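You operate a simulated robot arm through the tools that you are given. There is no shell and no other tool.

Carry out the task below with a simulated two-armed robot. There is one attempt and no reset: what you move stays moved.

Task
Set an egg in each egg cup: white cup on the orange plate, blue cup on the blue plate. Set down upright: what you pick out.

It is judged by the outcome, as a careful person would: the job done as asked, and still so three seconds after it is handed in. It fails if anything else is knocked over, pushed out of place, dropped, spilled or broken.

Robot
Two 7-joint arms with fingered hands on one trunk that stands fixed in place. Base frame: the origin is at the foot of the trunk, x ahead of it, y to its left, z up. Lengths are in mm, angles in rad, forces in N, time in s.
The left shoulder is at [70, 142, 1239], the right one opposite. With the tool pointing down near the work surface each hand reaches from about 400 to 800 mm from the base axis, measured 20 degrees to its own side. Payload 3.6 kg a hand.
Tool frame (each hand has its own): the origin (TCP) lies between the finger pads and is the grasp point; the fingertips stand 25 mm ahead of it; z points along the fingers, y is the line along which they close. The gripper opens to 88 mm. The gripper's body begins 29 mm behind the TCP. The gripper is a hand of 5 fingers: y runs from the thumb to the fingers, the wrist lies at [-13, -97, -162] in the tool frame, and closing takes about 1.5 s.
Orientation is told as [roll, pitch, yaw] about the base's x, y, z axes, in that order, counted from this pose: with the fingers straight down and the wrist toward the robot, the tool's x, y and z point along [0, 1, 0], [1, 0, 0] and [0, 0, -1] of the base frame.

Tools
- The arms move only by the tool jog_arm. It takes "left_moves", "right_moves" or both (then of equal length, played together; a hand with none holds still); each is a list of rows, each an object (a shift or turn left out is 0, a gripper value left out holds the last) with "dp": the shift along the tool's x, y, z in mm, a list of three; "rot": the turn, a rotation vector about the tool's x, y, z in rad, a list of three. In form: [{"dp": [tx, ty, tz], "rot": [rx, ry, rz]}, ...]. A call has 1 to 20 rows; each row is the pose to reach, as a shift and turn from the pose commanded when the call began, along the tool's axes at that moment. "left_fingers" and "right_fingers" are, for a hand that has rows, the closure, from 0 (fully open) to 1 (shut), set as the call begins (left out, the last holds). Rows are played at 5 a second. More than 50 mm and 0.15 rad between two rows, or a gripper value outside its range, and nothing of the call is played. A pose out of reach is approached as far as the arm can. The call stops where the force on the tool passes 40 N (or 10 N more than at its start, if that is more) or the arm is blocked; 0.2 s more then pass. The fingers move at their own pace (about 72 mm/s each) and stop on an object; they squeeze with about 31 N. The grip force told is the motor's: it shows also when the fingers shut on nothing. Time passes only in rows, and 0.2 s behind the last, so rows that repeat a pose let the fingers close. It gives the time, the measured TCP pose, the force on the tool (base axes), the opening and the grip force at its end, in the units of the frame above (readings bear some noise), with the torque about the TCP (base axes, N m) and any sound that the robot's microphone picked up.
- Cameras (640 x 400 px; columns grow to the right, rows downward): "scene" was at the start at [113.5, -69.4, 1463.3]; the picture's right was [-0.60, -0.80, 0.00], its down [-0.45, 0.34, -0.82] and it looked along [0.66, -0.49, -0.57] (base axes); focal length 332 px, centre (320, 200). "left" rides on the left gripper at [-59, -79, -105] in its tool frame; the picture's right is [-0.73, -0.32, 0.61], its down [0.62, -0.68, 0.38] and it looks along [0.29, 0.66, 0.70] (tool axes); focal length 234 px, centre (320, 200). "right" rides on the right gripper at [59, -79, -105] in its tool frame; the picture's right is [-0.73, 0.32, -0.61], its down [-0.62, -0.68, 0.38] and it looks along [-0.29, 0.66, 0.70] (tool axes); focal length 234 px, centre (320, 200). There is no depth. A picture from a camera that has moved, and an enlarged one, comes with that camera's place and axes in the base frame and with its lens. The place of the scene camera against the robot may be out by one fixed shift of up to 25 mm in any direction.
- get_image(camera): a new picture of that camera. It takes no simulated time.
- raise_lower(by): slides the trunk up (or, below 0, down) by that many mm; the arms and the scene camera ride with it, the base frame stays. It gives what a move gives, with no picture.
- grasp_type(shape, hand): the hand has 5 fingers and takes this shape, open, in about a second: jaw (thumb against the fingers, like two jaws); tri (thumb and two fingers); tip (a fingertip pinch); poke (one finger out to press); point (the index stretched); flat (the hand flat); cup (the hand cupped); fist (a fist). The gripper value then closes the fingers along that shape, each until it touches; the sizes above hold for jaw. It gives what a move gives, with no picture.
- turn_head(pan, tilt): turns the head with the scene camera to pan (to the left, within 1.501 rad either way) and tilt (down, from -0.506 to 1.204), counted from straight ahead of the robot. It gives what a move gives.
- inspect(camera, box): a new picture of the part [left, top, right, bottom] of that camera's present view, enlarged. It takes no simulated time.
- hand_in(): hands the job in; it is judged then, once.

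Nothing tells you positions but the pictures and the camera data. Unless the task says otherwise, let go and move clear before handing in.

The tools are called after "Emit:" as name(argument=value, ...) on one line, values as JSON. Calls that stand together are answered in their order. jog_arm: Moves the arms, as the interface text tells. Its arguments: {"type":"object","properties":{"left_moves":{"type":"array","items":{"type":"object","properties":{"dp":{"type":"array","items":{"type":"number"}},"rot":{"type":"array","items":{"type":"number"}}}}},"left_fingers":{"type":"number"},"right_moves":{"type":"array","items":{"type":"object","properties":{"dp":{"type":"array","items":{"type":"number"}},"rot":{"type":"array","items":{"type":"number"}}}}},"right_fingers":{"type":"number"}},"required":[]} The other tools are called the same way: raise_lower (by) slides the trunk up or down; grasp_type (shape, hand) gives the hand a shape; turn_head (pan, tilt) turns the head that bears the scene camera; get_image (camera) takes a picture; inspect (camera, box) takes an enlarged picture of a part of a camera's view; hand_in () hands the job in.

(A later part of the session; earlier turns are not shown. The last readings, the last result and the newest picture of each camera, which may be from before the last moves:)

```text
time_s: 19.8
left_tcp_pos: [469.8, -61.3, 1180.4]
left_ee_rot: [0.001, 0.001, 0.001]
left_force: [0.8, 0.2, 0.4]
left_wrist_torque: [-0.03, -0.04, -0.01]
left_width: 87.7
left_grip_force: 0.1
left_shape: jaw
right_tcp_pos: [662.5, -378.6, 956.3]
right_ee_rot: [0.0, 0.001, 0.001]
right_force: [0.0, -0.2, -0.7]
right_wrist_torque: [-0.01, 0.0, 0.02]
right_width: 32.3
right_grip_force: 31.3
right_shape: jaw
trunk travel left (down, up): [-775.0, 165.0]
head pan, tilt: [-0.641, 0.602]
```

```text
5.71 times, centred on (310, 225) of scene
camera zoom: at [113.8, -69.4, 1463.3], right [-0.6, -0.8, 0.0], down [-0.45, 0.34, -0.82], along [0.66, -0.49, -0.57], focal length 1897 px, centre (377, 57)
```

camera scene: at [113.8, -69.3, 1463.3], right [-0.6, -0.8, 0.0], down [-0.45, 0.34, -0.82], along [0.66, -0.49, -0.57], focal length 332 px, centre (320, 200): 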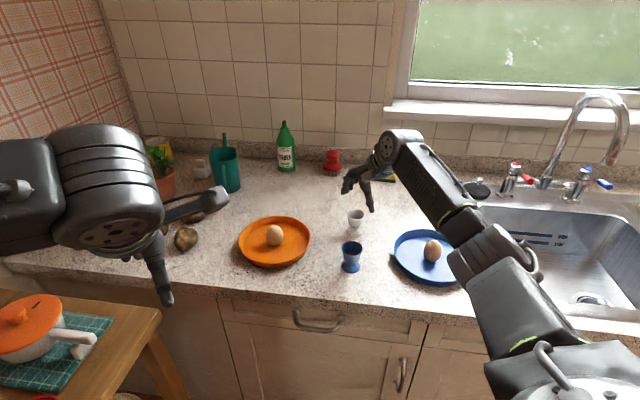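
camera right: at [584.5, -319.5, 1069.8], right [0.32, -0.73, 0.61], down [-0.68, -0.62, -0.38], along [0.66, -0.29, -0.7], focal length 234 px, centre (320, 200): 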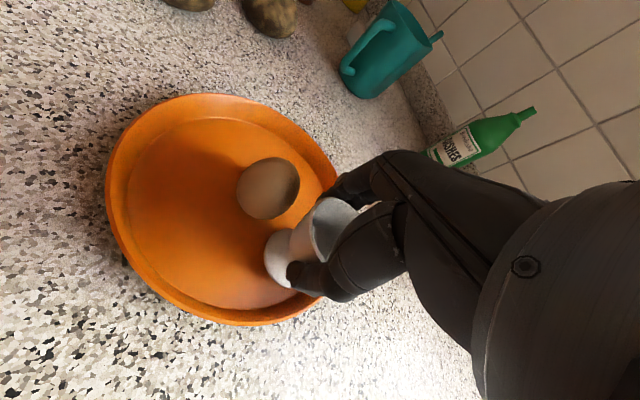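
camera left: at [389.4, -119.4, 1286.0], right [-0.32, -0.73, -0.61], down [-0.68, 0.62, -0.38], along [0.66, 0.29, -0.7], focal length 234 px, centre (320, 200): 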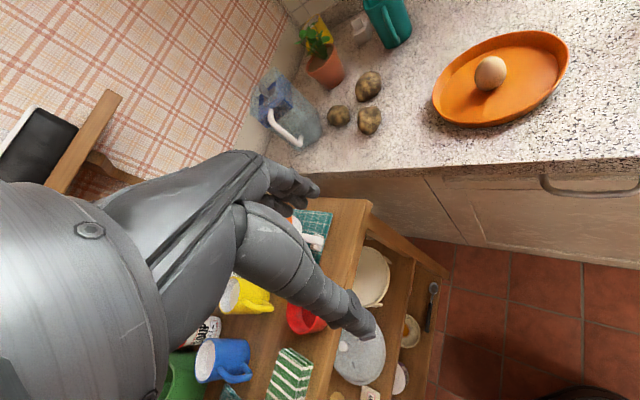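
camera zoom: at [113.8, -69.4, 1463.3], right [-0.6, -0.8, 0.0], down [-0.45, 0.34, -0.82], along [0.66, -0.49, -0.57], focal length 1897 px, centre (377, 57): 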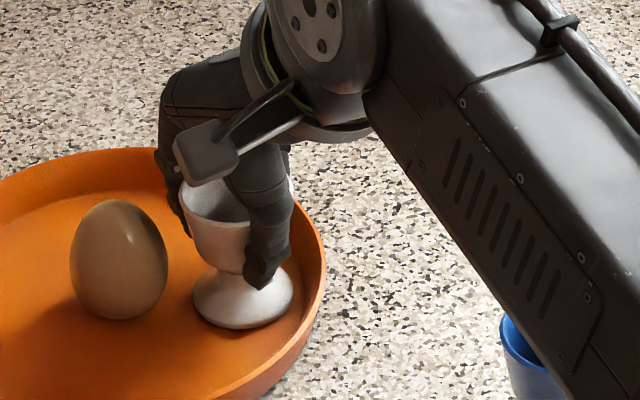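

No contact force yet, so I'll continue in 1 mm steps.

Emit:
jog_arm(right_moves=[{"dp": [0, 0, 1]}, {"dp": [0, 0, 1]}])

Emit:
jog_arm(right_moves=[{"dp": [0, 0, 1]}, {"dp": [0, 0, 1]}])

Emit:
inspect(camera="scene", box=[270, 190, 350, 260])

```text
time_s: 20.4
left_tcp_pos: [469.3, -60.5, 1180.0]
left_ee_rot: [-0.001, 0.0, 0.001]
left_force: [0.0, 0.3, -0.3]
left_wrist_torque: [-0.02, -0.02, 0.01]
left_width: 87.2
left_grip_force: 0.1
left_shape: jaw
right_tcp_pos: [661.5, -378.9, 954.3]
right_ee_rot: [0.0, 0.001, -0.001]
right_force: [-0.9, -0.2, -0.8]
right_wrist_torque: [0.01, 0.0, 0.06]
right_width: 32.3
right_grip_force: 30.7
right_shape: jaw
trunk travel left (down, up): [-775.0, 165.0]
head pan, tilt: [-0.641, 0.602]
```

```text
time_s: 21.0
left_tcp_pos: [469.5, -60.3, 1180.5]
left_ee_rot: [0.001, -0.002, -0.001]
left_force: [-0.9, 0.3, 0.3]
left_wrist_torque: [-0.05, -0.05, 0.01]
left_width: 87.6
left_grip_force: 0.0
left_shape: jaw
right_tcp_pos: [661.8, -379.0, 954.1]
right_ee_rot: [0.0, 0.0, 0.0]
right_force: [0.2, -0.7, 2.0]
right_wrist_torque: [-0.02, -0.05, 0.0]
right_width: 32.6
right_grip_force: 31.5
right_shape: jaw
trunk travel left (down, up): [-775.0, 165.0]
head pan, tilt: [-0.641, 0.602]
```

```text
5.71 times, centred on (310, 225) of scene
camera zoom: at [113.5, -69.2, 1463.4], right [-0.6, -0.8, 0.0], down [-0.45, 0.34, -0.82], along [0.66, -0.49, -0.57], focal length 1897 px, centre (377, 57)
```

zoom: 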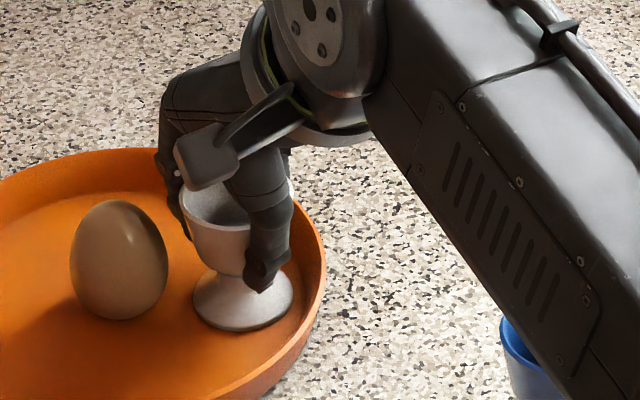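

Emit:
jog_arm(right_moves=[{"dp": [0, 0, 1]}, {"dp": [0, 0, 1]}])

```text
time_s: 21.6
left_tcp_pos: [468.3, -61.7, 1181.3]
left_ee_rot: [0.001, 0.001, 0.002]
left_force: [0.1, 0.0, -0.7]
left_wrist_torque: [-0.02, 0.01, 0.01]
left_width: 87.7
left_grip_force: 0.2
left_shape: jaw
right_tcp_pos: [663.6, -377.6, 953.4]
right_ee_rot: [0.0, -0.003, -0.001]
right_force: [-0.2, -0.4, 4.0]
right_wrist_torque: [-0.02, -0.11, 0.04]
right_width: 32.3
right_grip_force: 30.7
right_shape: jaw
trunk travel left (down, up): [-775.0, 165.0]
head pan, tilt: [-0.641, 0.602]
```

Contact at 4 N: the cup is on the plate floor. I'll open partially to release it.

Emit:
jog_arm(right_moves=[{"dp": [0, 0, 0]}, {"dp": [0, 0, 0]}, {"dp": [0, 0, 0]}, {"dp": [0, 0, 0]}, {"dp": [0, 0, 0]}], right_fingers=0.27)

Emit:
inspect(camera="scene", box=[270, 190, 350, 260])

Emit:
get_image(camera="right")

```text
time_s: 22.8
left_tcp_pos: [469.3, -62.1, 1180.6]
left_ee_rot: [0.001, 0.0, -0.002]
left_force: [0.4, 0.6, 0.4]
left_wrist_torque: [-0.02, 0.04, -0.02]
left_width: 87.4
left_grip_force: 0.1
left_shape: jaw
right_tcp_pos: [664.2, -378.7, 953.3]
right_ee_rot: [0.0, 0.001, -0.001]
right_force: [0.6, 0.0, 0.5]
right_wrist_torque: [0.0, 0.01, 0.0]
right_width: 64.1
right_grip_force: 0.1
right_shape: jaw
trunk travel left (down, up): [-775.0, 165.0]
head pan, tilt: [-0.641, 0.602]
```

```text
5.71 times, centred on (310, 225) of scene
camera zoom: at [113.8, -69.4, 1463.3], right [-0.6, -0.8, 0.0], down [-0.45, 0.34, -0.82], along [0.66, -0.49, -0.57], focal length 1897 px, centre (377, 57)
```

zoom: 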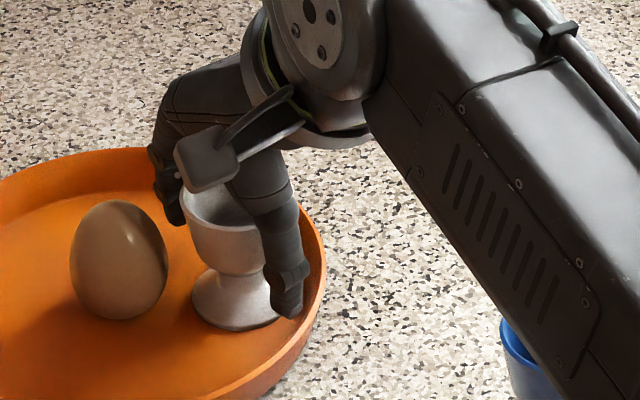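

```text
taken
camera right: at [584.2, -319.5, 1056.1], right [0.32, -0.73, 0.61], down [-0.68, -0.62, -0.38], along [0.66, -0.29, -0.7], focal length 234 px, centre (320, 200)
```

right: 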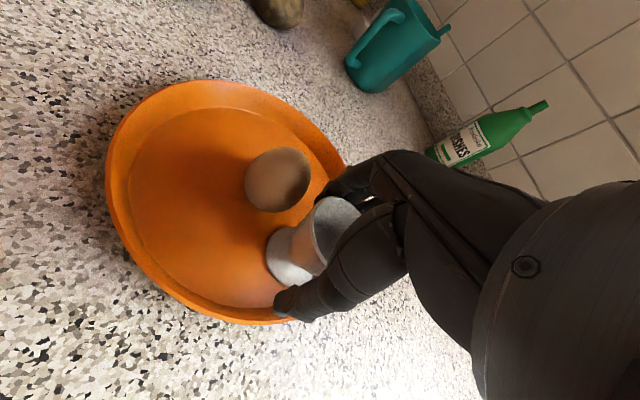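

The cup is standing free on the plate. I'll raise the hand straight up.

Emit:
jog_arm(right_moves=[{"dp": [0, 0, -8]}, {"dp": [0, 0, -18]}, {"dp": [0, 0, -32]}, {"dp": [0, 0, -50]}, {"dp": [0, 0, -70]}, {"dp": [0, 0, -90]}, {"dp": [0, 0, -90]}])

Emit:
inspect(camera="scene", box=[230, 180, 340, 280])

Emit:
get_image(camera="right")

```text
time_s: 24.4
left_tcp_pos: [468.4, -60.9, 1179.2]
left_ee_rot: [-0.001, -0.001, 0.0]
left_force: [0.3, -0.2, 0.1]
left_wrist_torque: [0.0, -0.01, 0.0]
left_width: 87.6
left_grip_force: 0.2
left_shape: jaw
right_tcp_pos: [663.8, -380.2, 1043.1]
right_ee_rot: [0.0, 0.0, 0.0]
right_force: [0.1, -0.4, 0.3]
right_wrist_torque: [0.0, 0.02, 0.02]
right_width: 63.9
right_grip_force: 0.0
right_shape: jaw
trunk travel left (down, up): [-775.0, 165.0]
head pan, tilt: [-0.641, 0.602]
```

```text
4.00 times, centred on (285, 230) of scene
camera zoom: at [113.8, -69.4, 1463.3], right [-0.6, -0.8, 0.0], down [-0.45, 0.34, -0.82], along [0.66, -0.49, -0.57], focal length 1328 px, centre (460, 80)
```

zoom: 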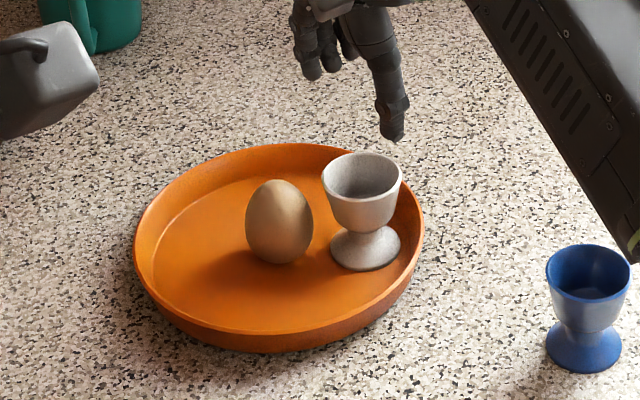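

```text
taken
camera right: at [584.7, -319.8, 1146.2], right [0.32, -0.73, 0.61], down [-0.68, -0.62, -0.38], along [0.66, -0.29, -0.7], focal length 234 px, centre (320, 200)
```

right: 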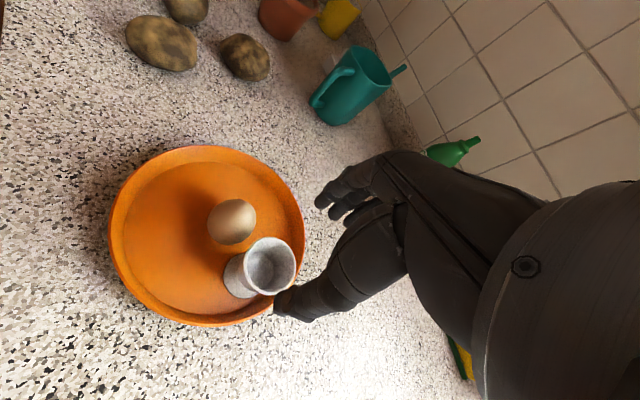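

The white cup stands cleanly beside the egg on the orange plate. I'll zoom in to locate egg and cup precisely.

Emit:
inspect(camera="right", box=[180, 180, 324, 310])

Emit:
inspect(camera="scene", box=[284, 120, 348, 180])

```text
3.08 times, centred on (252, 245) of right
camera zoom: at [584.7, -319.8, 1146.2], right [0.32, -0.73, 0.61], down [-0.68, -0.62, -0.38], along [0.66, -0.29, -0.7], focal length 720 px, centre (529, 62)
```

zoom: 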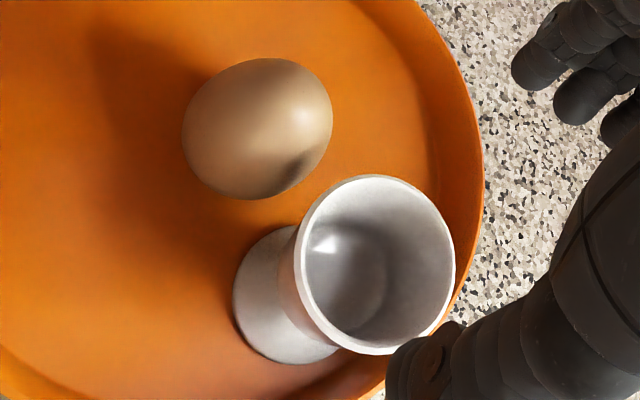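

```text
6.67 times, centred on (316, 150) of scene
camera zoom: at [113.8, -69.4, 1463.3], right [-0.6, -0.8, 0.0], down [-0.45, 0.34, -0.82], along [0.66, -0.49, -0.57], focal length 2213 px, centre (347, 533)
```

zoom: 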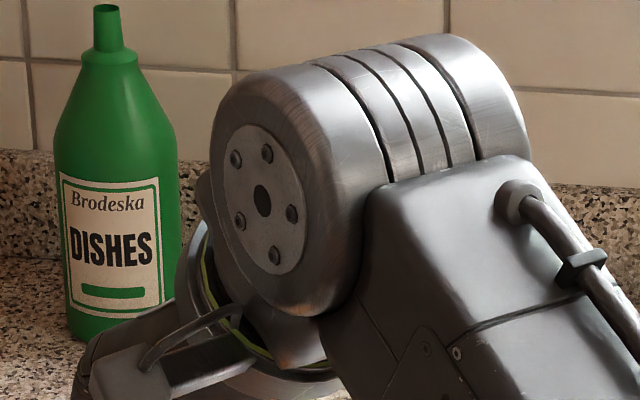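

Egg A is at (691,-337), about 42 × 57 mm, and the white cup at (662,-381). I'll align the open hand over egg A, with the thumb facing the index and middle fingers, and pause just above it.

Emit:
jog_arm(right_moves=[{"dp": [12, 7, 0]}, {"dp": [26, 15, 0]}, {"dp": [40, 24, 0]}, {"dp": [48.3, 28.7, 0]}, {"dp": [48.3, 28.7, 15]}, {"dp": [48.3, 28.7, 30]}, {"dp": [48.3, 28.7, 45]}, {"dp": [48.3, 28.7, 55]}, {"dp": [48.3, 28.7, 55]}], right_fingers=0.2)

Emit:
get_image(camera="right")

Emit:
inspect(camera="scene", box=[230, 170, 340, 270])

```text
time_s: 26.4
left_tcp_pos: [469.7, -60.7, 1180.5]
left_ee_rot: [-0.001, 0.0, 0.0]
left_force: [0.2, 0.9, 0.3]
left_wrist_torque: [-0.02, 0.01, 0.03]
left_width: 87.4
left_grip_force: 0.0
left_shape: jaw
right_tcp_pos: [691.7, -330.2, 987.8]
right_ee_rot: [0.0, 0.001, 0.003]
right_force: [-0.1, 0.6, 0.4]
right_wrist_torque: [0.03, 0.0, -0.01]
right_width: 70.3
right_grip_force: 0.1
right_shape: jaw
trunk travel left (down, up): [-775.0, 165.0]
head pan, tilt: [-0.641, 0.602]
```

```text
taken
camera right: at [612.5, -271.2, 1090.6], right [0.32, -0.73, 0.61], down [-0.68, -0.62, -0.38], along [0.66, -0.29, -0.7], focal length 234 px, centre (320, 200)
```

right: 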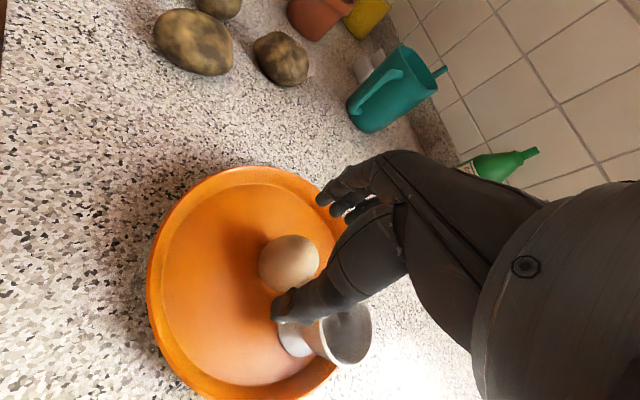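

```text
4.00 times, centred on (285, 220) of scene
camera zoom: at [113.7, -69.2, 1463.3], right [-0.6, -0.8, 0.0], down [-0.45, 0.34, -0.82], along [0.66, -0.49, -0.57], focal length 1328 px, centre (460, 120)
```

zoom: 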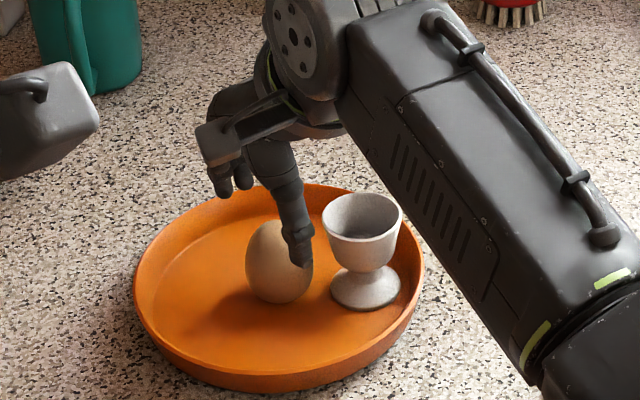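

The thumb and fingers straddle the egg as expected and the cup is clear of the hand. I'll lower to grasp height.

Emit:
jog_arm(right_moves=[{"dp": [0, 0, 8]}, {"dp": [0, 0, 16]}, {"dp": [0, 0, 24]}, {"dp": [0, 0, 32]}, {"dp": [0, 0, 38]}, {"dp": [0, 0, 42]}, {"dp": [0, 0, 42]}])

Emit:
get_image(camera="right")

Emit:
inspect(camera="scene", box=[230, 180, 340, 280])

```text
time_s: 28.0
left_tcp_pos: [469.0, -62.0, 1180.7]
left_ee_rot: [0.001, 0.0, 0.0]
left_force: [-0.2, -0.2, 1.1]
left_wrist_torque: [0.03, -0.01, 0.0]
left_width: 87.8
left_grip_force: 0.0
left_shape: jaw
right_tcp_pos: [691.5, -330.2, 945.8]
right_ee_rot: [0.0, -0.001, -0.001]
right_force: [0.4, 0.1, 0.3]
right_wrist_torque: [-0.01, -0.05, -0.01]
right_width: 70.3
right_grip_force: 0.0
right_shape: jaw
trunk travel left (down, up): [-775.0, 165.0]
head pan, tilt: [-0.641, 0.602]
```

```text
taken
camera right: at [612.9, -270.7, 1049.0], right [0.32, -0.73, 0.61], down [-0.68, -0.62, -0.38], along [0.66, -0.29, -0.7], focal length 234 px, centre (320, 200)
```

right: 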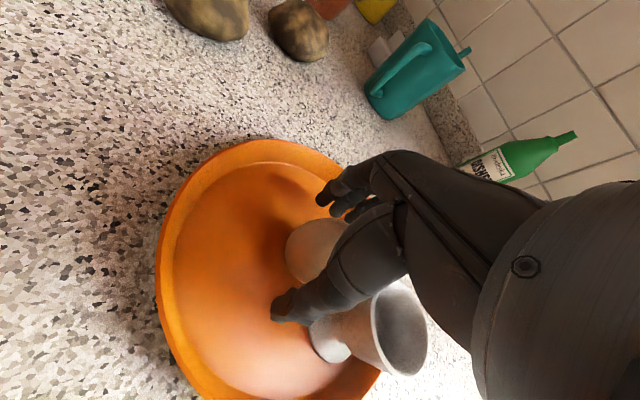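

```text
4.00 times, centred on (285, 230) of scene
camera zoom: at [113.7, -69.3, 1463.3], right [-0.6, -0.8, 0.0], down [-0.45, 0.34, -0.82], along [0.66, -0.49, -0.57], focal length 1328 px, centre (460, 80)
```

zoom: 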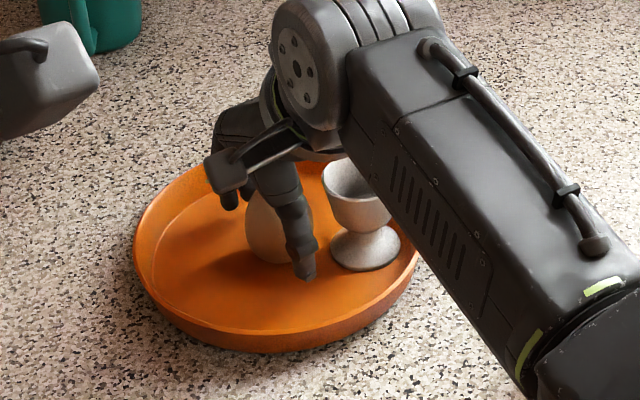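

The hand straddles the egg without contact. Now I'll close gradually.

Emit:
jog_arm(right_moves=[{"dp": [0, 0, 0]}, {"dp": [0, 0, 0]}, {"dp": [0, 0, 0]}, {"dp": [0, 0, 0]}], right_fingers=0.45)

Emit:
jog_arm(right_moves=[{"dp": [0, 0, 0]}, {"dp": [0, 0, 0]}], right_fingers=0.5)

Emit:
inspect(camera="scene", box=[240, 190, 330, 270])

Emit:
get_image(camera="right")

```text
time_s: 29.0
left_tcp_pos: [468.0, -61.7, 1180.7]
left_ee_rot: [-0.001, 0.001, -0.001]
left_force: [0.8, -1.3, -0.6]
left_wrist_torque: [0.0, 0.03, 0.03]
left_width: 87.5
left_grip_force: 0.0
left_shape: jaw
right_tcp_pos: [690.3, -330.3, 945.2]
right_ee_rot: [0.0, 0.0, 0.0]
right_force: [0.8, 0.0, 0.0]
right_wrist_torque: [0.01, -0.02, -0.03]
right_width: 49.1
right_grip_force: 0.0
right_shape: jaw
trunk travel left (down, up): [-775.0, 165.0]
head pan, tilt: [-0.641, 0.602]
```

```text
time_s: 29.6
left_tcp_pos: [469.6, -61.0, 1181.1]
left_ee_rot: [0.001, 0.001, 0.0]
left_force: [0.2, -0.6, 0.2]
left_wrist_torque: [0.02, 0.02, 0.02]
left_width: 87.7
left_grip_force: 0.0
left_shape: jaw
right_tcp_pos: [691.9, -330.0, 944.7]
right_ee_rot: [0.001, 0.001, 0.001]
right_force: [0.8, -0.9, -0.1]
right_wrist_torque: [0.01, 0.02, 0.01]
right_width: 44.5
right_grip_force: 0.0
right_shape: jaw
trunk travel left (down, up): [-775.0, 165.0]
head pan, tilt: [-0.641, 0.602]
```

```text
5.00 times, centred on (285, 230) of scene
camera zoom: at [113.7, -69.3, 1463.3], right [-0.6, -0.8, 0.0], down [-0.45, 0.34, -0.82], along [0.66, -0.49, -0.57], focal length 1660 px, centre (495, 50)
```

zoom: 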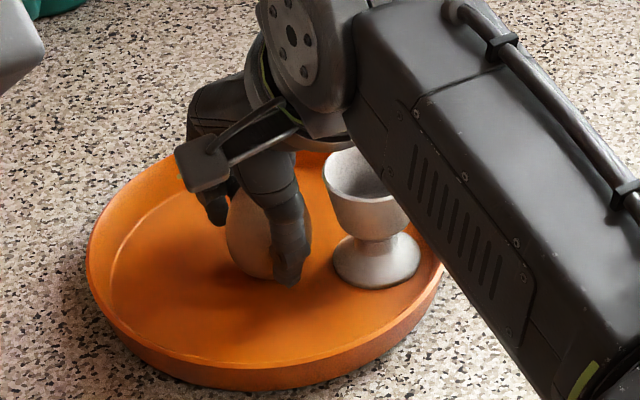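

```text
taken
camera right: at [612.9, -270.8, 1049.1], right [0.32, -0.73, 0.61], down [-0.68, -0.62, -0.38], along [0.66, -0.29, -0.7], focal length 234 px, centre (320, 200)
```

right: 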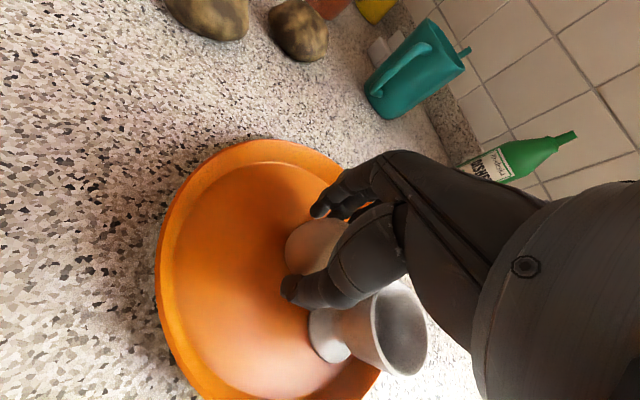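

Emit:
jog_arm(right_moves=[{"dp": [0, 0, 0]}, {"dp": [0, 0, 0]}], right_fingers=0.52)

Emit:
jog_arm(right_moves=[{"dp": [0, 0, 0]}, {"dp": [0, 0, 0]}], right_fingers=0.54)

Emit:
inspect(camera="scene", box=[240, 190, 330, 270])

```text
time_s: 30.2
left_tcp_pos: [468.6, -60.7, 1180.8]
left_ee_rot: [0.0, 0.0, 0.001]
left_force: [-0.4, 0.3, -0.5]
left_wrist_torque: [0.02, -0.02, -0.04]
left_width: 87.6
left_grip_force: 0.0
left_shape: jaw
right_tcp_pos: [691.3, -330.3, 945.3]
right_ee_rot: [0.0, 0.001, 0.001]
right_force: [-1.1, 0.0, 0.2]
right_wrist_torque: [-0.01, 0.02, -0.03]
right_width: 42.9
right_grip_force: 0.0
right_shape: jaw
trunk travel left (down, up): [-775.0, 165.0]
head pan, tilt: [-0.641, 0.602]
```

```text
time_s: 30.8
left_tcp_pos: [469.2, -61.5, 1180.9]
left_ee_rot: [0.0, -0.001, 0.0]
left_force: [-0.2, -1.0, -0.1]
left_wrist_torque: [0.02, 0.02, -0.01]
left_width: 87.6
left_grip_force: 0.0
left_shape: jaw
right_tcp_pos: [691.1, -329.2, 945.3]
right_ee_rot: [0.001, 0.001, 0.002]
right_force: [-0.1, -0.8, 0.2]
right_wrist_torque: [-0.02, 0.01, 0.0]
right_width: 40.9
right_grip_force: 0.0
right_shape: jaw
trunk travel left (down, up): [-775.0, 165.0]
head pan, tilt: [-0.641, 0.602]
```

```text
5.00 times, centred on (285, 230) of scene
camera zoom: at [113.7, -69.3, 1463.3], right [-0.6, -0.8, 0.0], down [-0.45, 0.34, -0.82], along [0.66, -0.49, -0.57], focal length 1660 px, centre (495, 50)
```

zoom: 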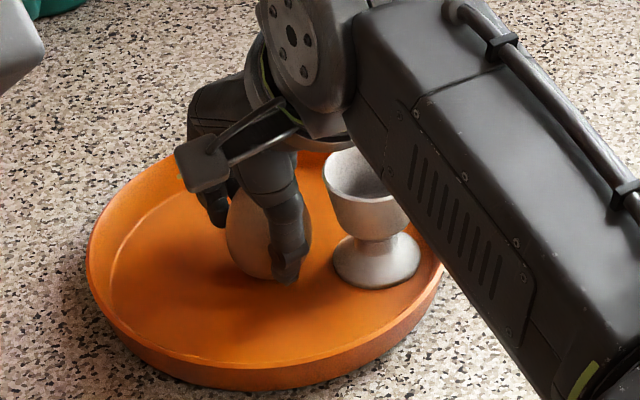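

Emit:
jog_arm(right_moves=[{"dp": [0, 0, 0]}, {"dp": [0, 0, 0]}], right_fingers=0.56)

Emit:
jog_arm(right_moves=[{"dp": [0, 0, 0]}, {"dp": [0, 0, 0]}], right_fingers=0.58)

Emit:
inspect(camera="scene", box=[240, 190, 330, 270])

Emit:
inspect(camera="right", box=[250, 170, 430, 390])

```text
time_s: 31.4
left_tcp_pos: [468.8, -60.8, 1180.5]
left_ee_rot: [-0.001, 0.0, 0.0]
left_force: [0.0, 0.2, 0.5]
left_wrist_torque: [0.04, -0.01, 0.0]
left_width: 87.4
left_grip_force: 0.1
left_shape: jaw
right_tcp_pos: [690.9, -330.8, 945.2]
right_ee_rot: [0.001, 0.0, 0.0]
right_force: [-0.1, -0.2, -0.4]
right_wrist_torque: [-0.01, 0.0, -0.02]
right_width: 39.4
right_grip_force: 0.0
right_shape: jaw
trunk travel left (down, up): [-775.0, 165.0]
head pan, tilt: [-0.641, 0.602]
```

```text
time_s: 32.0
left_tcp_pos: [469.1, -60.2, 1180.6]
left_ee_rot: [-0.001, 0.0, 0.0]
left_force: [0.6, -0.7, 0.8]
left_wrist_torque: [-0.03, -0.01, 0.0]
left_width: 87.7
left_grip_force: 0.0
left_shape: jaw
right_tcp_pos: [692.5, -330.5, 944.8]
right_ee_rot: [0.001, 0.0, 0.001]
right_force: [-0.6, -0.6, -0.2]
right_wrist_torque: [0.01, 0.02, 0.0]
right_width: 33.1
right_grip_force: 12.2
right_shape: jaw
trunk travel left (down, up): [-775.0, 165.0]
head pan, tilt: [-0.641, 0.602]
```

```text
5.00 times, centred on (285, 230) of scene
camera zoom: at [113.6, -69.3, 1463.3], right [-0.6, -0.8, 0.0], down [-0.45, 0.34, -0.82], along [0.66, -0.49, -0.57], focal length 1660 px, centre (495, 50)
```

zoom: 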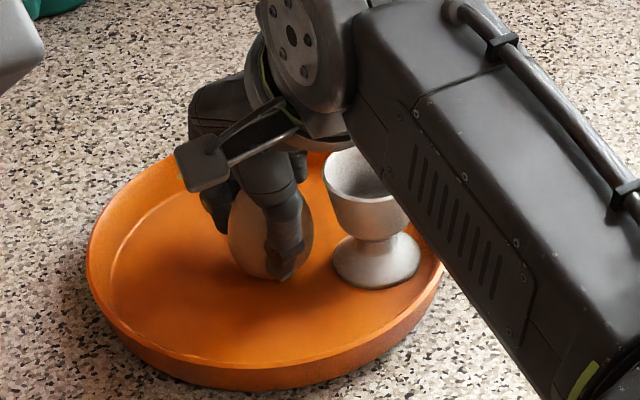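

```text
1.82 times, centred on (340, 280) of right
camera zoom: at [612.9, -270.8, 1049.1], right [0.32, -0.73, 0.61], down [-0.68, -0.62, -0.38], along [0.66, -0.29, -0.7], focal length 426 px, centre (284, 54)
```

zoom: 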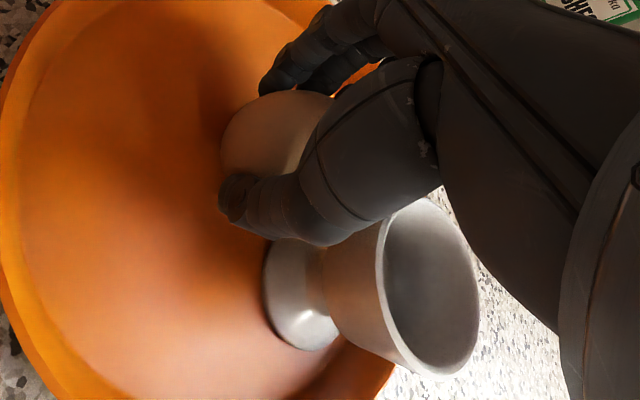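

The egg is being held with about 12 N. I'll let the grip settle, then lift slightly and check.

Emit:
jog_arm(right_moves=[{"dp": [0, 0, 0]}, {"dp": [0, 0, 0]}, {"dp": [0, 0, 0]}], right_fingers=0.6)

Emit:
inspect(camera="scene", box=[240, 190, 330, 270])

```text
time_s: 32.8
left_tcp_pos: [469.0, -60.9, 1180.7]
left_ee_rot: [0.001, -0.001, -0.001]
left_force: [-0.1, -1.0, 0.3]
left_wrist_torque: [0.0, 0.04, -0.02]
left_width: 87.6
left_grip_force: 0.1
left_shape: jaw
right_tcp_pos: [691.8, -329.9, 946.0]
right_ee_rot: [0.001, -0.001, 0.0]
right_force: [0.6, 0.3, 0.8]
right_wrist_torque: [0.01, -0.03, 0.01]
right_width: 36.0
right_grip_force: 0.0
right_shape: jaw
trunk travel left (down, up): [-775.0, 165.0]
head pan, tilt: [-0.641, 0.602]
```

```text
5.00 times, centred on (285, 230) of scene
camera zoom: at [113.7, -69.2, 1463.3], right [-0.6, -0.8, 0.0], down [-0.45, 0.34, -0.82], along [0.66, -0.49, -0.57], focal length 1660 px, centre (495, 50)
```

zoom: 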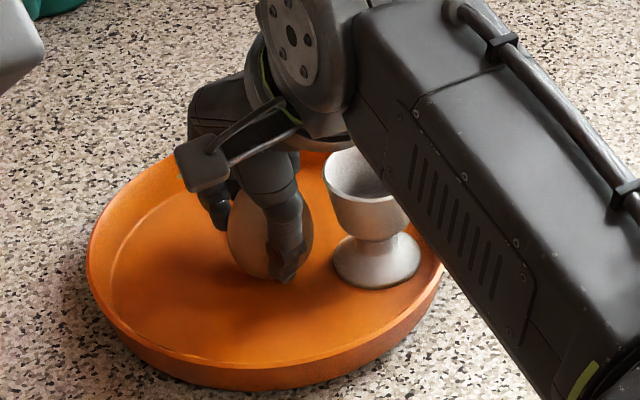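

That reading was transient; at 36 mm the fingers are not pressing yet. I'll command a slightly deeper closure and wait for it to settle.

Emit:
jog_arm(right_moves=[{"dp": [0, 0, 0]}, {"dp": [0, 0, 0]}, {"dp": [0, 0, 0]}, {"dp": [0, 0, 0]}], right_fingers=0.64)

Emit:
inspect(camera="scene", box=[240, 190, 330, 270])

Emit:
inspect(camera="right", box=[250, 170, 430, 390])

```text
time_s: 33.8
left_tcp_pos: [468.9, -61.4, 1180.1]
left_ee_rot: [0.004, 0.001, -0.002]
left_force: [-1.0, 0.2, 0.7]
left_wrist_torque: [-0.01, -0.02, -0.01]
left_width: 87.5
left_grip_force: 0.0
left_shape: jaw
right_tcp_pos: [691.3, -330.6, 945.0]
right_ee_rot: [0.0, 0.0, 0.0]
right_force: [0.1, 0.9, -0.5]
right_wrist_torque: [0.0, 0.0, -0.02]
right_width: 33.1
right_grip_force: 12.3
right_shape: jaw
trunk travel left (down, up): [-775.0, 165.0]
head pan, tilt: [-0.641, 0.602]
```

```text
5.00 times, centred on (285, 230) of scene
camera zoom: at [113.6, -69.3, 1463.3], right [-0.6, -0.8, 0.0], down [-0.45, 0.34, -0.82], along [0.66, -0.49, -0.57], focal length 1660 px, centre (495, 50)
```

zoom: 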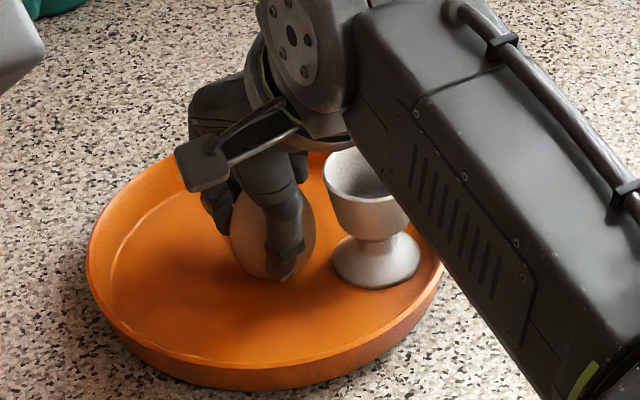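

```text
1.82 times, centred on (340, 280) of right
camera zoom: at [612.8, -270.8, 1049.1], right [0.32, -0.73, 0.61], down [-0.68, -0.62, -0.38], along [0.66, -0.29, -0.7], focal length 426 px, centre (284, 54)
```

zoom: 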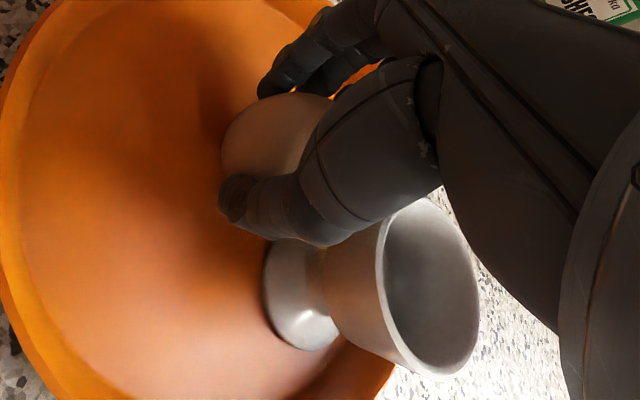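

The grip has settled at 12 N with the fingers on the egg. I'll lift slowly by a little and check.

Emit:
jog_arm(right_moves=[{"dp": [0, 0, -1]}, {"dp": [0, 0, -3]}, {"dp": [0, 0, -6]}, {"dp": [0, 0, -10]}, {"dp": [0, 0, -10]}])

Emit:
inspect(camera="scene", box=[240, 190, 330, 270])

Emit:
inspect(camera="right", box=[250, 170, 430, 390])

```text
time_s: 35.0
left_tcp_pos: [468.8, -61.6, 1180.5]
left_ee_rot: [-0.001, 0.001, 0.0]
left_force: [0.2, 0.6, 0.4]
left_wrist_torque: [-0.03, 0.03, 0.03]
left_width: 87.5
left_grip_force: 0.0
left_shape: jaw
right_tcp_pos: [691.1, -330.1, 956.1]
right_ee_rot: [0.001, -0.001, -0.001]
right_force: [0.0, 0.3, 0.3]
right_wrist_torque: [0.02, 0.0, -0.01]
right_width: 32.9
right_grip_force: 12.0
right_shape: jaw
trunk travel left (down, up): [-775.0, 165.0]
head pan, tilt: [-0.641, 0.602]
```

```text
5.00 times, centred on (285, 230) of scene
camera zoom: at [113.8, -69.4, 1463.3], right [-0.6, -0.8, 0.0], down [-0.45, 0.34, -0.82], along [0.66, -0.49, -0.57], focal length 1660 px, centre (495, 50)
```

zoom: 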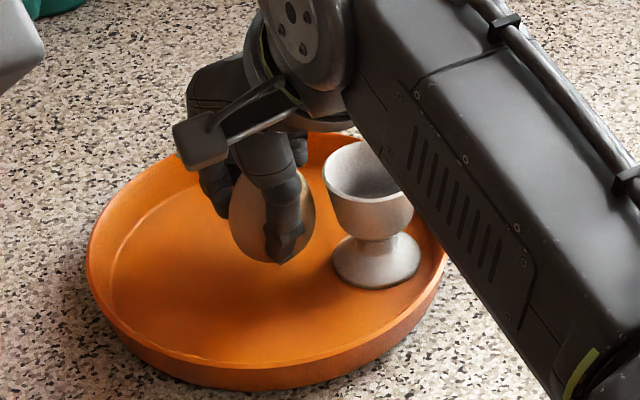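

```text
1.82 times, centred on (340, 280) of right
camera zoom: at [613.0, -271.3, 1059.6], right [0.32, -0.73, 0.61], down [-0.68, -0.62, -0.38], along [0.66, -0.29, -0.7], focal length 426 px, centre (284, 54)
```

zoom: 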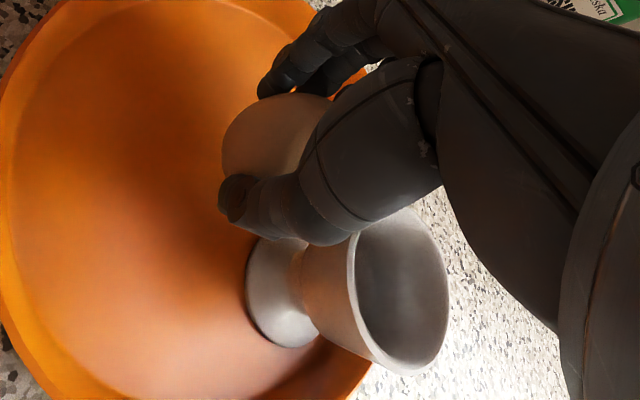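

Egg A is held upright, about 8 mm to the -y side of the TCP. I'll raise it well above the rim and move it over the white cup.

Emit:
jog_arm(right_moves=[{"dp": [0, 0, -10]}, {"dp": [0, 0, -25]}, {"dp": [0, 0, -42]}, {"dp": [0, 0, -58]}, {"dp": [0, 0, -68]}, {"dp": [0, 0, -70]}, {"dp": [-8, -5, -70]}, {"dp": [-20, -13, -70]}, {"dp": [-31, -21, -70]}, {"dp": [-38, -25, -70]}, {"dp": [-40.5, -26.9, -70]}, {"dp": [-40.5, -26.9, -70]}, {"dp": [-40.5, -26.9, -70]}])

Emit:
inspect(camera="scene", box=[240, 160, 340, 250])

Emit:
inspect(camera="right", box=[220, 170, 400, 350])

```text
time_s: 37.8
left_tcp_pos: [469.4, -60.6, 1180.6]
left_ee_rot: [0.0, 0.002, 0.0]
left_force: [-0.3, -0.3, 0.2]
left_wrist_torque: [0.0, 0.03, -0.01]
left_width: 87.6
left_grip_force: 0.0
left_shape: jaw
right_tcp_pos: [663.9, -371.7, 1024.9]
right_ee_rot: [0.0, 0.0, 0.0]
right_force: [0.0, -0.9, -0.1]
right_wrist_torque: [0.02, 0.01, 0.01]
right_width: 32.8
right_grip_force: 12.3
right_shape: jaw
trunk travel left (down, up): [-775.0, 165.0]
head pan, tilt: [-0.641, 0.602]
```

```text
4.44 times, centred on (290, 205) of scene
camera zoom: at [113.8, -69.4, 1463.3], right [-0.6, -0.8, 0.0], down [-0.45, 0.34, -0.82], along [0.66, -0.49, -0.57], focal length 1475 px, centre (453, 178)
```

zoom: 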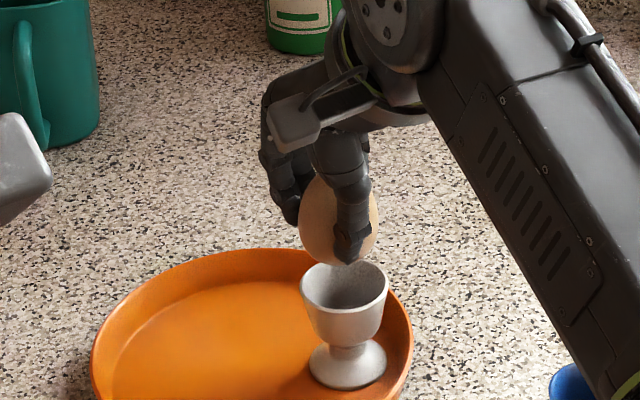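

```text
2.22 times, centred on (310, 260) of right
camera zoom: at [585.7, -311.8, 1128.9], right [0.32, -0.73, 0.61], down [-0.68, -0.62, -0.38], along [0.66, -0.29, -0.7], focal length 520 px, centre (342, 67)
```

zoom: 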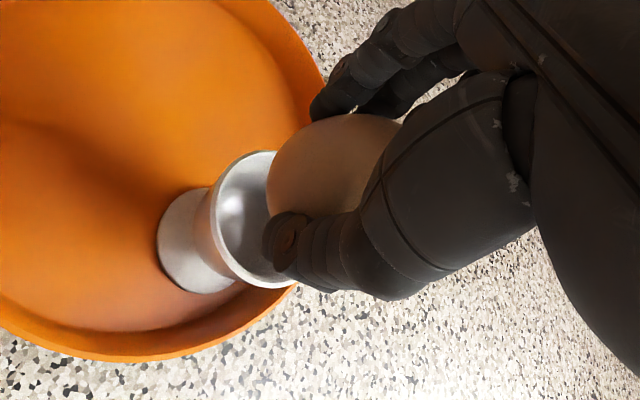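

Egg and cup axes agree within about 1–2 mm in both views. I'll lower slowly into the cup.

Emit:
jog_arm(right_moves=[{"dp": [0, 0, 5]}, {"dp": [0, 0, 10]}, {"dp": [0, 0, 15]}, {"dp": [0, 0, 19]}, {"dp": [0, 0, 22]}, {"dp": [0, 0, 22]}])

Emit:
inspect(camera="scene", box=[250, 170, 340, 250])

Emit:
inspect(camera="right", box=[220, 170, 400, 350])

```text
time_s: 39.2
left_tcp_pos: [469.5, -60.0, 1181.1]
left_ee_rot: [0.0, -0.001, 0.0]
left_force: [-0.3, -0.3, 0.0]
left_wrist_torque: [0.02, 0.01, -0.01]
left_width: 87.6
left_grip_force: 0.0
left_shape: jaw
right_tcp_pos: [664.2, -371.3, 1003.0]
right_ee_rot: [0.001, -0.001, 0.0]
right_force: [0.4, 0.0, 0.0]
right_wrist_torque: [0.01, 0.01, -0.01]
right_width: 32.6
right_grip_force: 12.1
right_shape: jaw
trunk travel left (down, up): [-775.0, 165.0]
head pan, tilt: [-0.641, 0.602]
```

```text
5.00 times, centred on (295, 210) of scene
camera zoom: at [113.8, -69.4, 1463.3], right [-0.6, -0.8, 0.0], down [-0.45, 0.34, -0.82], along [0.66, -0.49, -0.57], focal length 1660 px, centre (445, 150)
```

zoom: 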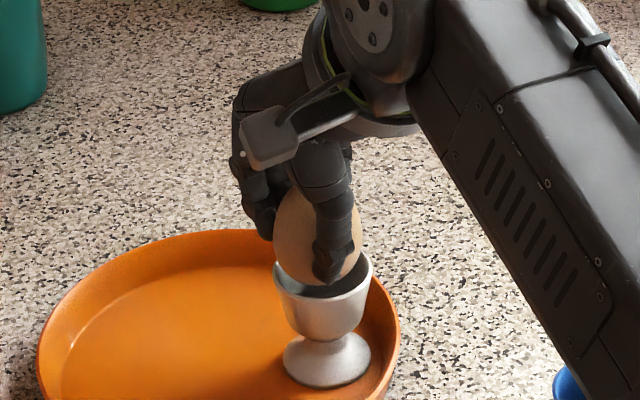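

```text
2.22 times, centred on (310, 260) of right
camera zoom: at [585.6, -311.7, 1106.9], right [0.32, -0.73, 0.61], down [-0.68, -0.62, -0.38], along [0.66, -0.29, -0.7], focal length 520 px, centre (342, 67)
```

zoom: 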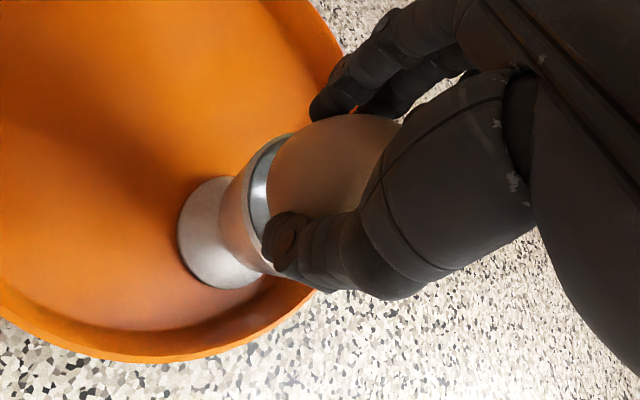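

The egg's tip is entering the bowl and is about 1 mm off in the scene view. I'll nudge and continue lowering with force checks.

Emit:
jog_arm(right_moves=[{"dp": [-0.8, -0.5, 0]}, {"dp": [-0.8, -0.5, 2]}, {"dp": [-0.8, -0.5, 4]}, {"dp": [-0.8, -0.5, 5]}, {"dp": [-0.8, -0.5, 5]}])

Emit:
jog_arm(right_moves=[{"dp": [0, 0, 1]}, {"dp": [0, 0, 2]}, {"dp": [0, 0, 2]}])

Emit:
inspect(camera="scene", box=[270, 190, 334, 250])

Emit:
inspect(camera="right", box=[220, 170, 400, 350])

```text
time_s: 40.4
left_tcp_pos: [469.1, -61.0, 1180.8]
left_ee_rot: [-0.001, 0.001, 0.0]
left_force: [0.2, 0.3, -0.8]
left_wrist_torque: [0.03, -0.03, 0.01]
left_width: 87.5
left_grip_force: 0.0
left_shape: jaw
right_tcp_pos: [664.3, -372.0, 998.1]
right_ee_rot: [0.0, 0.0, 0.001]
right_force: [-1.5, -0.8, -0.9]
right_wrist_torque: [0.02, -0.01, 0.0]
right_width: 32.6
right_grip_force: 12.1
right_shape: jaw
trunk travel left (down, up): [-775.0, 165.0]
head pan, tilt: [-0.641, 0.602]
```

```text
time_s: 41.2
left_tcp_pos: [468.9, -60.5, 1179.7]
left_ee_rot: [0.0, 0.001, -0.002]
left_force: [0.1, 0.1, -0.3]
left_wrist_torque: [-0.03, -0.02, -0.03]
left_width: 87.3
left_grip_force: 0.0
left_shape: jaw
right_tcp_pos: [663.8, -371.5, 997.7]
right_ee_rot: [0.001, 0.001, 0.001]
right_force: [-0.3, -0.7, 0.6]
right_wrist_torque: [0.02, 0.02, -0.01]
right_width: 32.5
right_grip_force: 12.2
right_shape: jaw
trunk travel left (down, up): [-775.0, 165.0]
head pan, tilt: [-0.641, 0.602]
```

```text
6.67 times, centred on (302, 220) of scene
camera zoom: at [113.8, -69.4, 1463.3], right [-0.6, -0.8, 0.0], down [-0.45, 0.34, -0.82], along [0.66, -0.49, -0.57], focal length 2213 px, centre (440, 67)
```

zoom: 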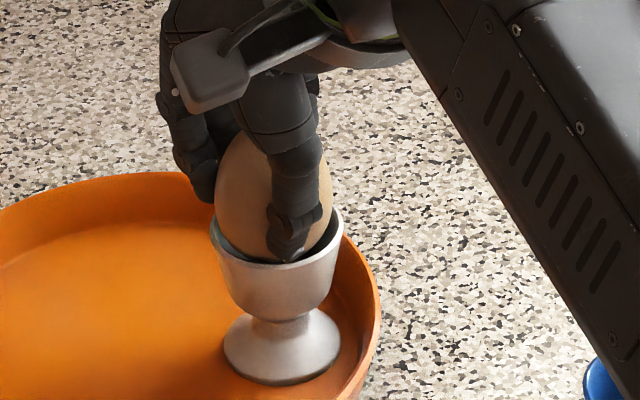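

```text
2.22 times, centred on (310, 260) of right
camera zoom: at [585.4, -312.6, 1099.7], right [0.32, -0.73, 0.61], down [-0.68, -0.62, -0.38], along [0.66, -0.29, -0.7], focal length 520 px, centre (342, 67)
```

zoom: 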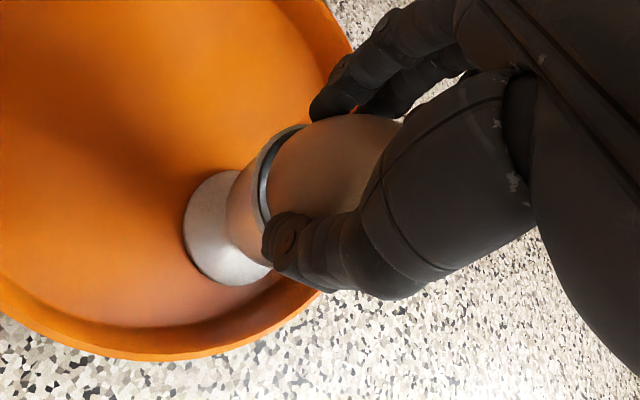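

Well aligned, with the egg's lower part in the bowl. I'll keep lowering in small steps, watching for contact.

Emit:
jog_arm(right_moves=[{"dp": [0, 0, 1]}, {"dp": [0, 0, 2]}, {"dp": [0, 0, 2]}])

Emit:
jog_arm(right_moves=[{"dp": [0, 0, 1]}, {"dp": [0, 0, 1]}])

Emit:
inspect(camera="scene", box=[270, 190, 334, 250])

```text
time_s: 42.0
left_tcp_pos: [469.2, -59.8, 1180.6]
left_ee_rot: [0.001, 0.0, 0.001]
left_force: [0.0, -0.3, 0.4]
left_wrist_torque: [-0.01, 0.02, 0.0]
left_width: 87.3
left_grip_force: 0.1
left_shape: jaw
right_tcp_pos: [663.7, -372.1, 995.2]
right_ee_rot: [0.0, 0.001, 0.001]
right_force: [0.3, 0.1, -0.6]
right_wrist_torque: [-0.01, -0.01, 0.02]
right_width: 32.5
right_grip_force: 12.6
right_shape: jaw
trunk travel left (down, up): [-775.0, 165.0]
head pan, tilt: [-0.641, 0.602]
```

```text
time_s: 42.6
left_tcp_pos: [470.5, -61.7, 1179.4]
left_ee_rot: [0.001, 0.0, -0.001]
left_force: [-0.3, -0.2, 0.6]
left_wrist_torque: [-0.04, 0.01, 0.01]
left_width: 87.4
left_grip_force: 0.1
left_shape: jaw
right_tcp_pos: [663.5, -371.4, 993.3]
right_ee_rot: [0.002, 0.0, 0.001]
right_force: [0.2, -0.3, -1.2]
right_wrist_torque: [0.02, 0.0, 0.02]
right_width: 32.5
right_grip_force: 11.9
right_shape: jaw
trunk travel left (down, up): [-775.0, 165.0]
head pan, tilt: [-0.641, 0.602]
```

```text
6.67 times, centred on (302, 220) of scene
camera zoom: at [113.8, -69.4, 1463.3], right [-0.6, -0.8, 0.0], down [-0.45, 0.34, -0.82], along [0.66, -0.49, -0.57], focal length 2213 px, centre (440, 67)
```

zoom: 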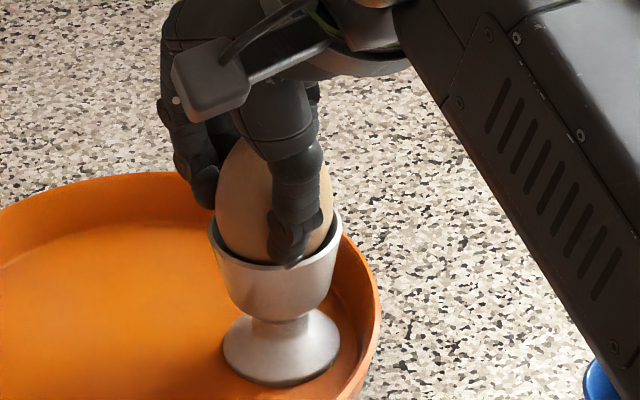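

Emit:
jog_arm(right_moves=[{"dp": [0, 0, 1]}, {"dp": [0, 0, 1]}])

Emit:
jog_arm(right_moves=[{"dp": [0, 0, 1]}, {"dp": [0, 0, 1]}])

Emit:
inspect(camera="scene", box=[270, 190, 334, 250])

Emit:
inspect(camera="right", box=[220, 170, 400, 350])

```text
time_s: 43.2
left_tcp_pos: [468.9, -61.0, 1179.6]
left_ee_rot: [0.0, 0.0, 0.0]
left_force: [0.3, -0.8, 0.6]
left_wrist_torque: [0.02, -0.01, 0.01]
left_width: 87.8
left_grip_force: 0.2
left_shape: jaw
right_tcp_pos: [663.5, -371.8, 992.3]
right_ee_rot: [0.0, -0.002, -0.001]
right_force: [-0.1, -0.9, -0.4]
right_wrist_torque: [-0.01, -0.01, -0.02]
right_width: 32.4
right_grip_force: 12.0
right_shape: jaw
trunk travel left (down, up): [-775.0, 165.0]
head pan, tilt: [-0.641, 0.602]
```

```text
time_s: 43.8
left_tcp_pos: [469.4, -59.4, 1179.9]
left_ee_rot: [0.001, -0.001, 0.0]
left_force: [0.1, 0.1, 0.6]
left_wrist_torque: [-0.03, -0.01, -0.04]
left_width: 87.7
left_grip_force: 0.1
left_shape: jaw
right_tcp_pos: [664.1, -371.9, 991.1]
right_ee_rot: [0.001, 0.0, -0.001]
right_force: [0.3, 0.1, 0.2]
right_wrist_torque: [-0.02, 0.01, 0.0]
right_width: 32.8
right_grip_force: 12.1
right_shape: jaw
trunk travel left (down, up): [-775.0, 165.0]
head pan, tilt: [-0.641, 0.602]
```

```text
6.67 times, centred on (302, 220) of scene
camera zoom: at [113.8, -69.4, 1463.3], right [-0.6, -0.8, 0.0], down [-0.45, 0.34, -0.82], along [0.66, -0.49, -0.57], focal length 2213 px, centre (440, 67)
```

zoom: 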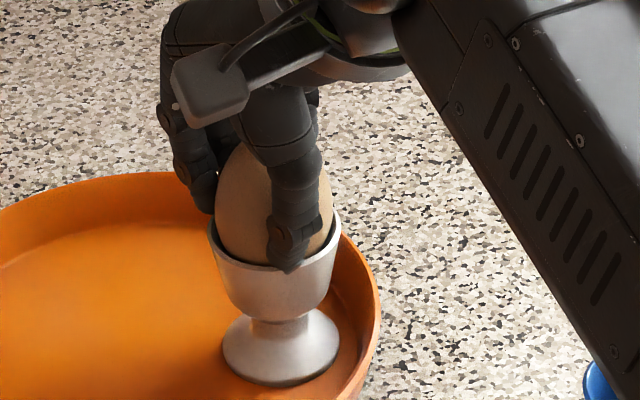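

```text
2.22 times, centred on (310, 260) of right
camera zoom: at [585.3, -312.3, 1094.7], right [0.32, -0.73, 0.61], down [-0.68, -0.62, -0.38], along [0.66, -0.29, -0.7], focal length 520 px, centre (342, 67)
```

zoom: 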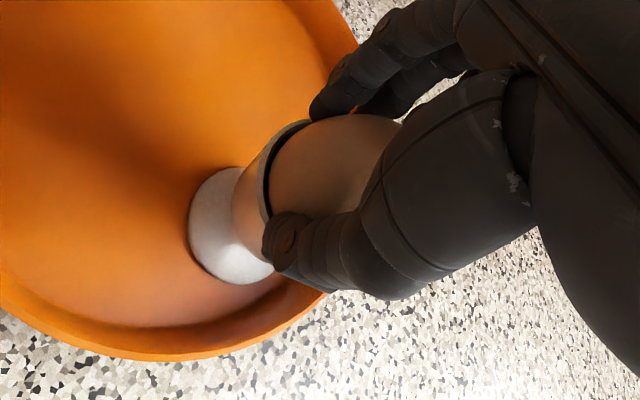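

Emit:
jog_arm(right_moves=[{"dp": [0, 0, 1]}, {"dp": [0, 0, 1]}])

Emit:
jog_arm(right_moves=[{"dp": [0, 0, 1]}, {"dp": [0, 0, 1]}])

Emit:
inspect(camera="scene", box=[270, 190, 334, 250])

```text
time_s: 44.4
left_tcp_pos: [469.2, -60.7, 1180.9]
left_ee_rot: [-0.002, 0.0, 0.0]
left_force: [0.8, 0.8, -0.5]
left_wrist_torque: [0.02, -0.05, 0.02]
left_width: 87.5
left_grip_force: 0.2
left_shape: jaw
right_tcp_pos: [664.3, -372.3, 990.0]
right_ee_rot: [0.001, 0.001, 0.001]
right_force: [-0.3, -0.5, -0.2]
right_wrist_torque: [-0.03, -0.02, -0.03]
right_width: 32.7
right_grip_force: 12.3
right_shape: jaw
trunk travel left (down, up): [-775.0, 165.0]
head pan, tilt: [-0.641, 0.602]
```

```text
time_s: 45.0
left_tcp_pos: [469.7, -60.3, 1180.4]
left_ee_rot: [-0.001, 0.0, -0.001]
left_force: [-1.0, 0.5, 0.5]
left_wrist_torque: [-0.04, -0.02, 0.0]
left_width: 87.8
left_grip_force: 0.1
left_shape: jaw
right_tcp_pos: [664.3, -370.2, 989.2]
right_ee_rot: [0.0, -0.001, 0.001]
right_force: [-0.2, 0.0, 1.1]
right_wrist_torque: [0.01, -0.04, 0.0]
right_width: 32.6
right_grip_force: 12.2
right_shape: jaw
trunk travel left (down, up): [-775.0, 165.0]
head pan, tilt: [-0.641, 0.602]
```

```text
6.67 times, centred on (302, 220) of scene
camera zoom: at [113.7, -69.4, 1463.3], right [-0.6, -0.8, 0.0], down [-0.45, 0.34, -0.82], along [0.66, -0.49, -0.57], focal length 2213 px, centre (440, 67)
```

zoom: 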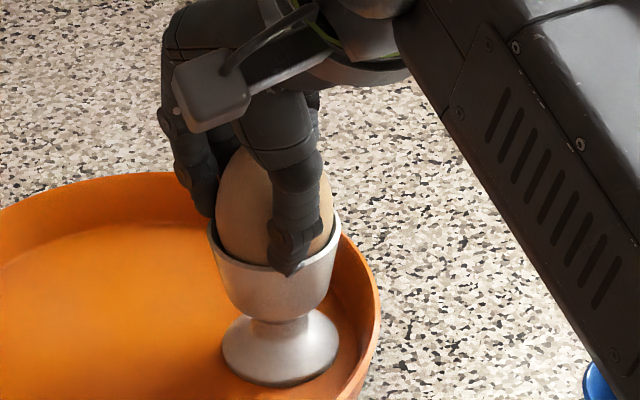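

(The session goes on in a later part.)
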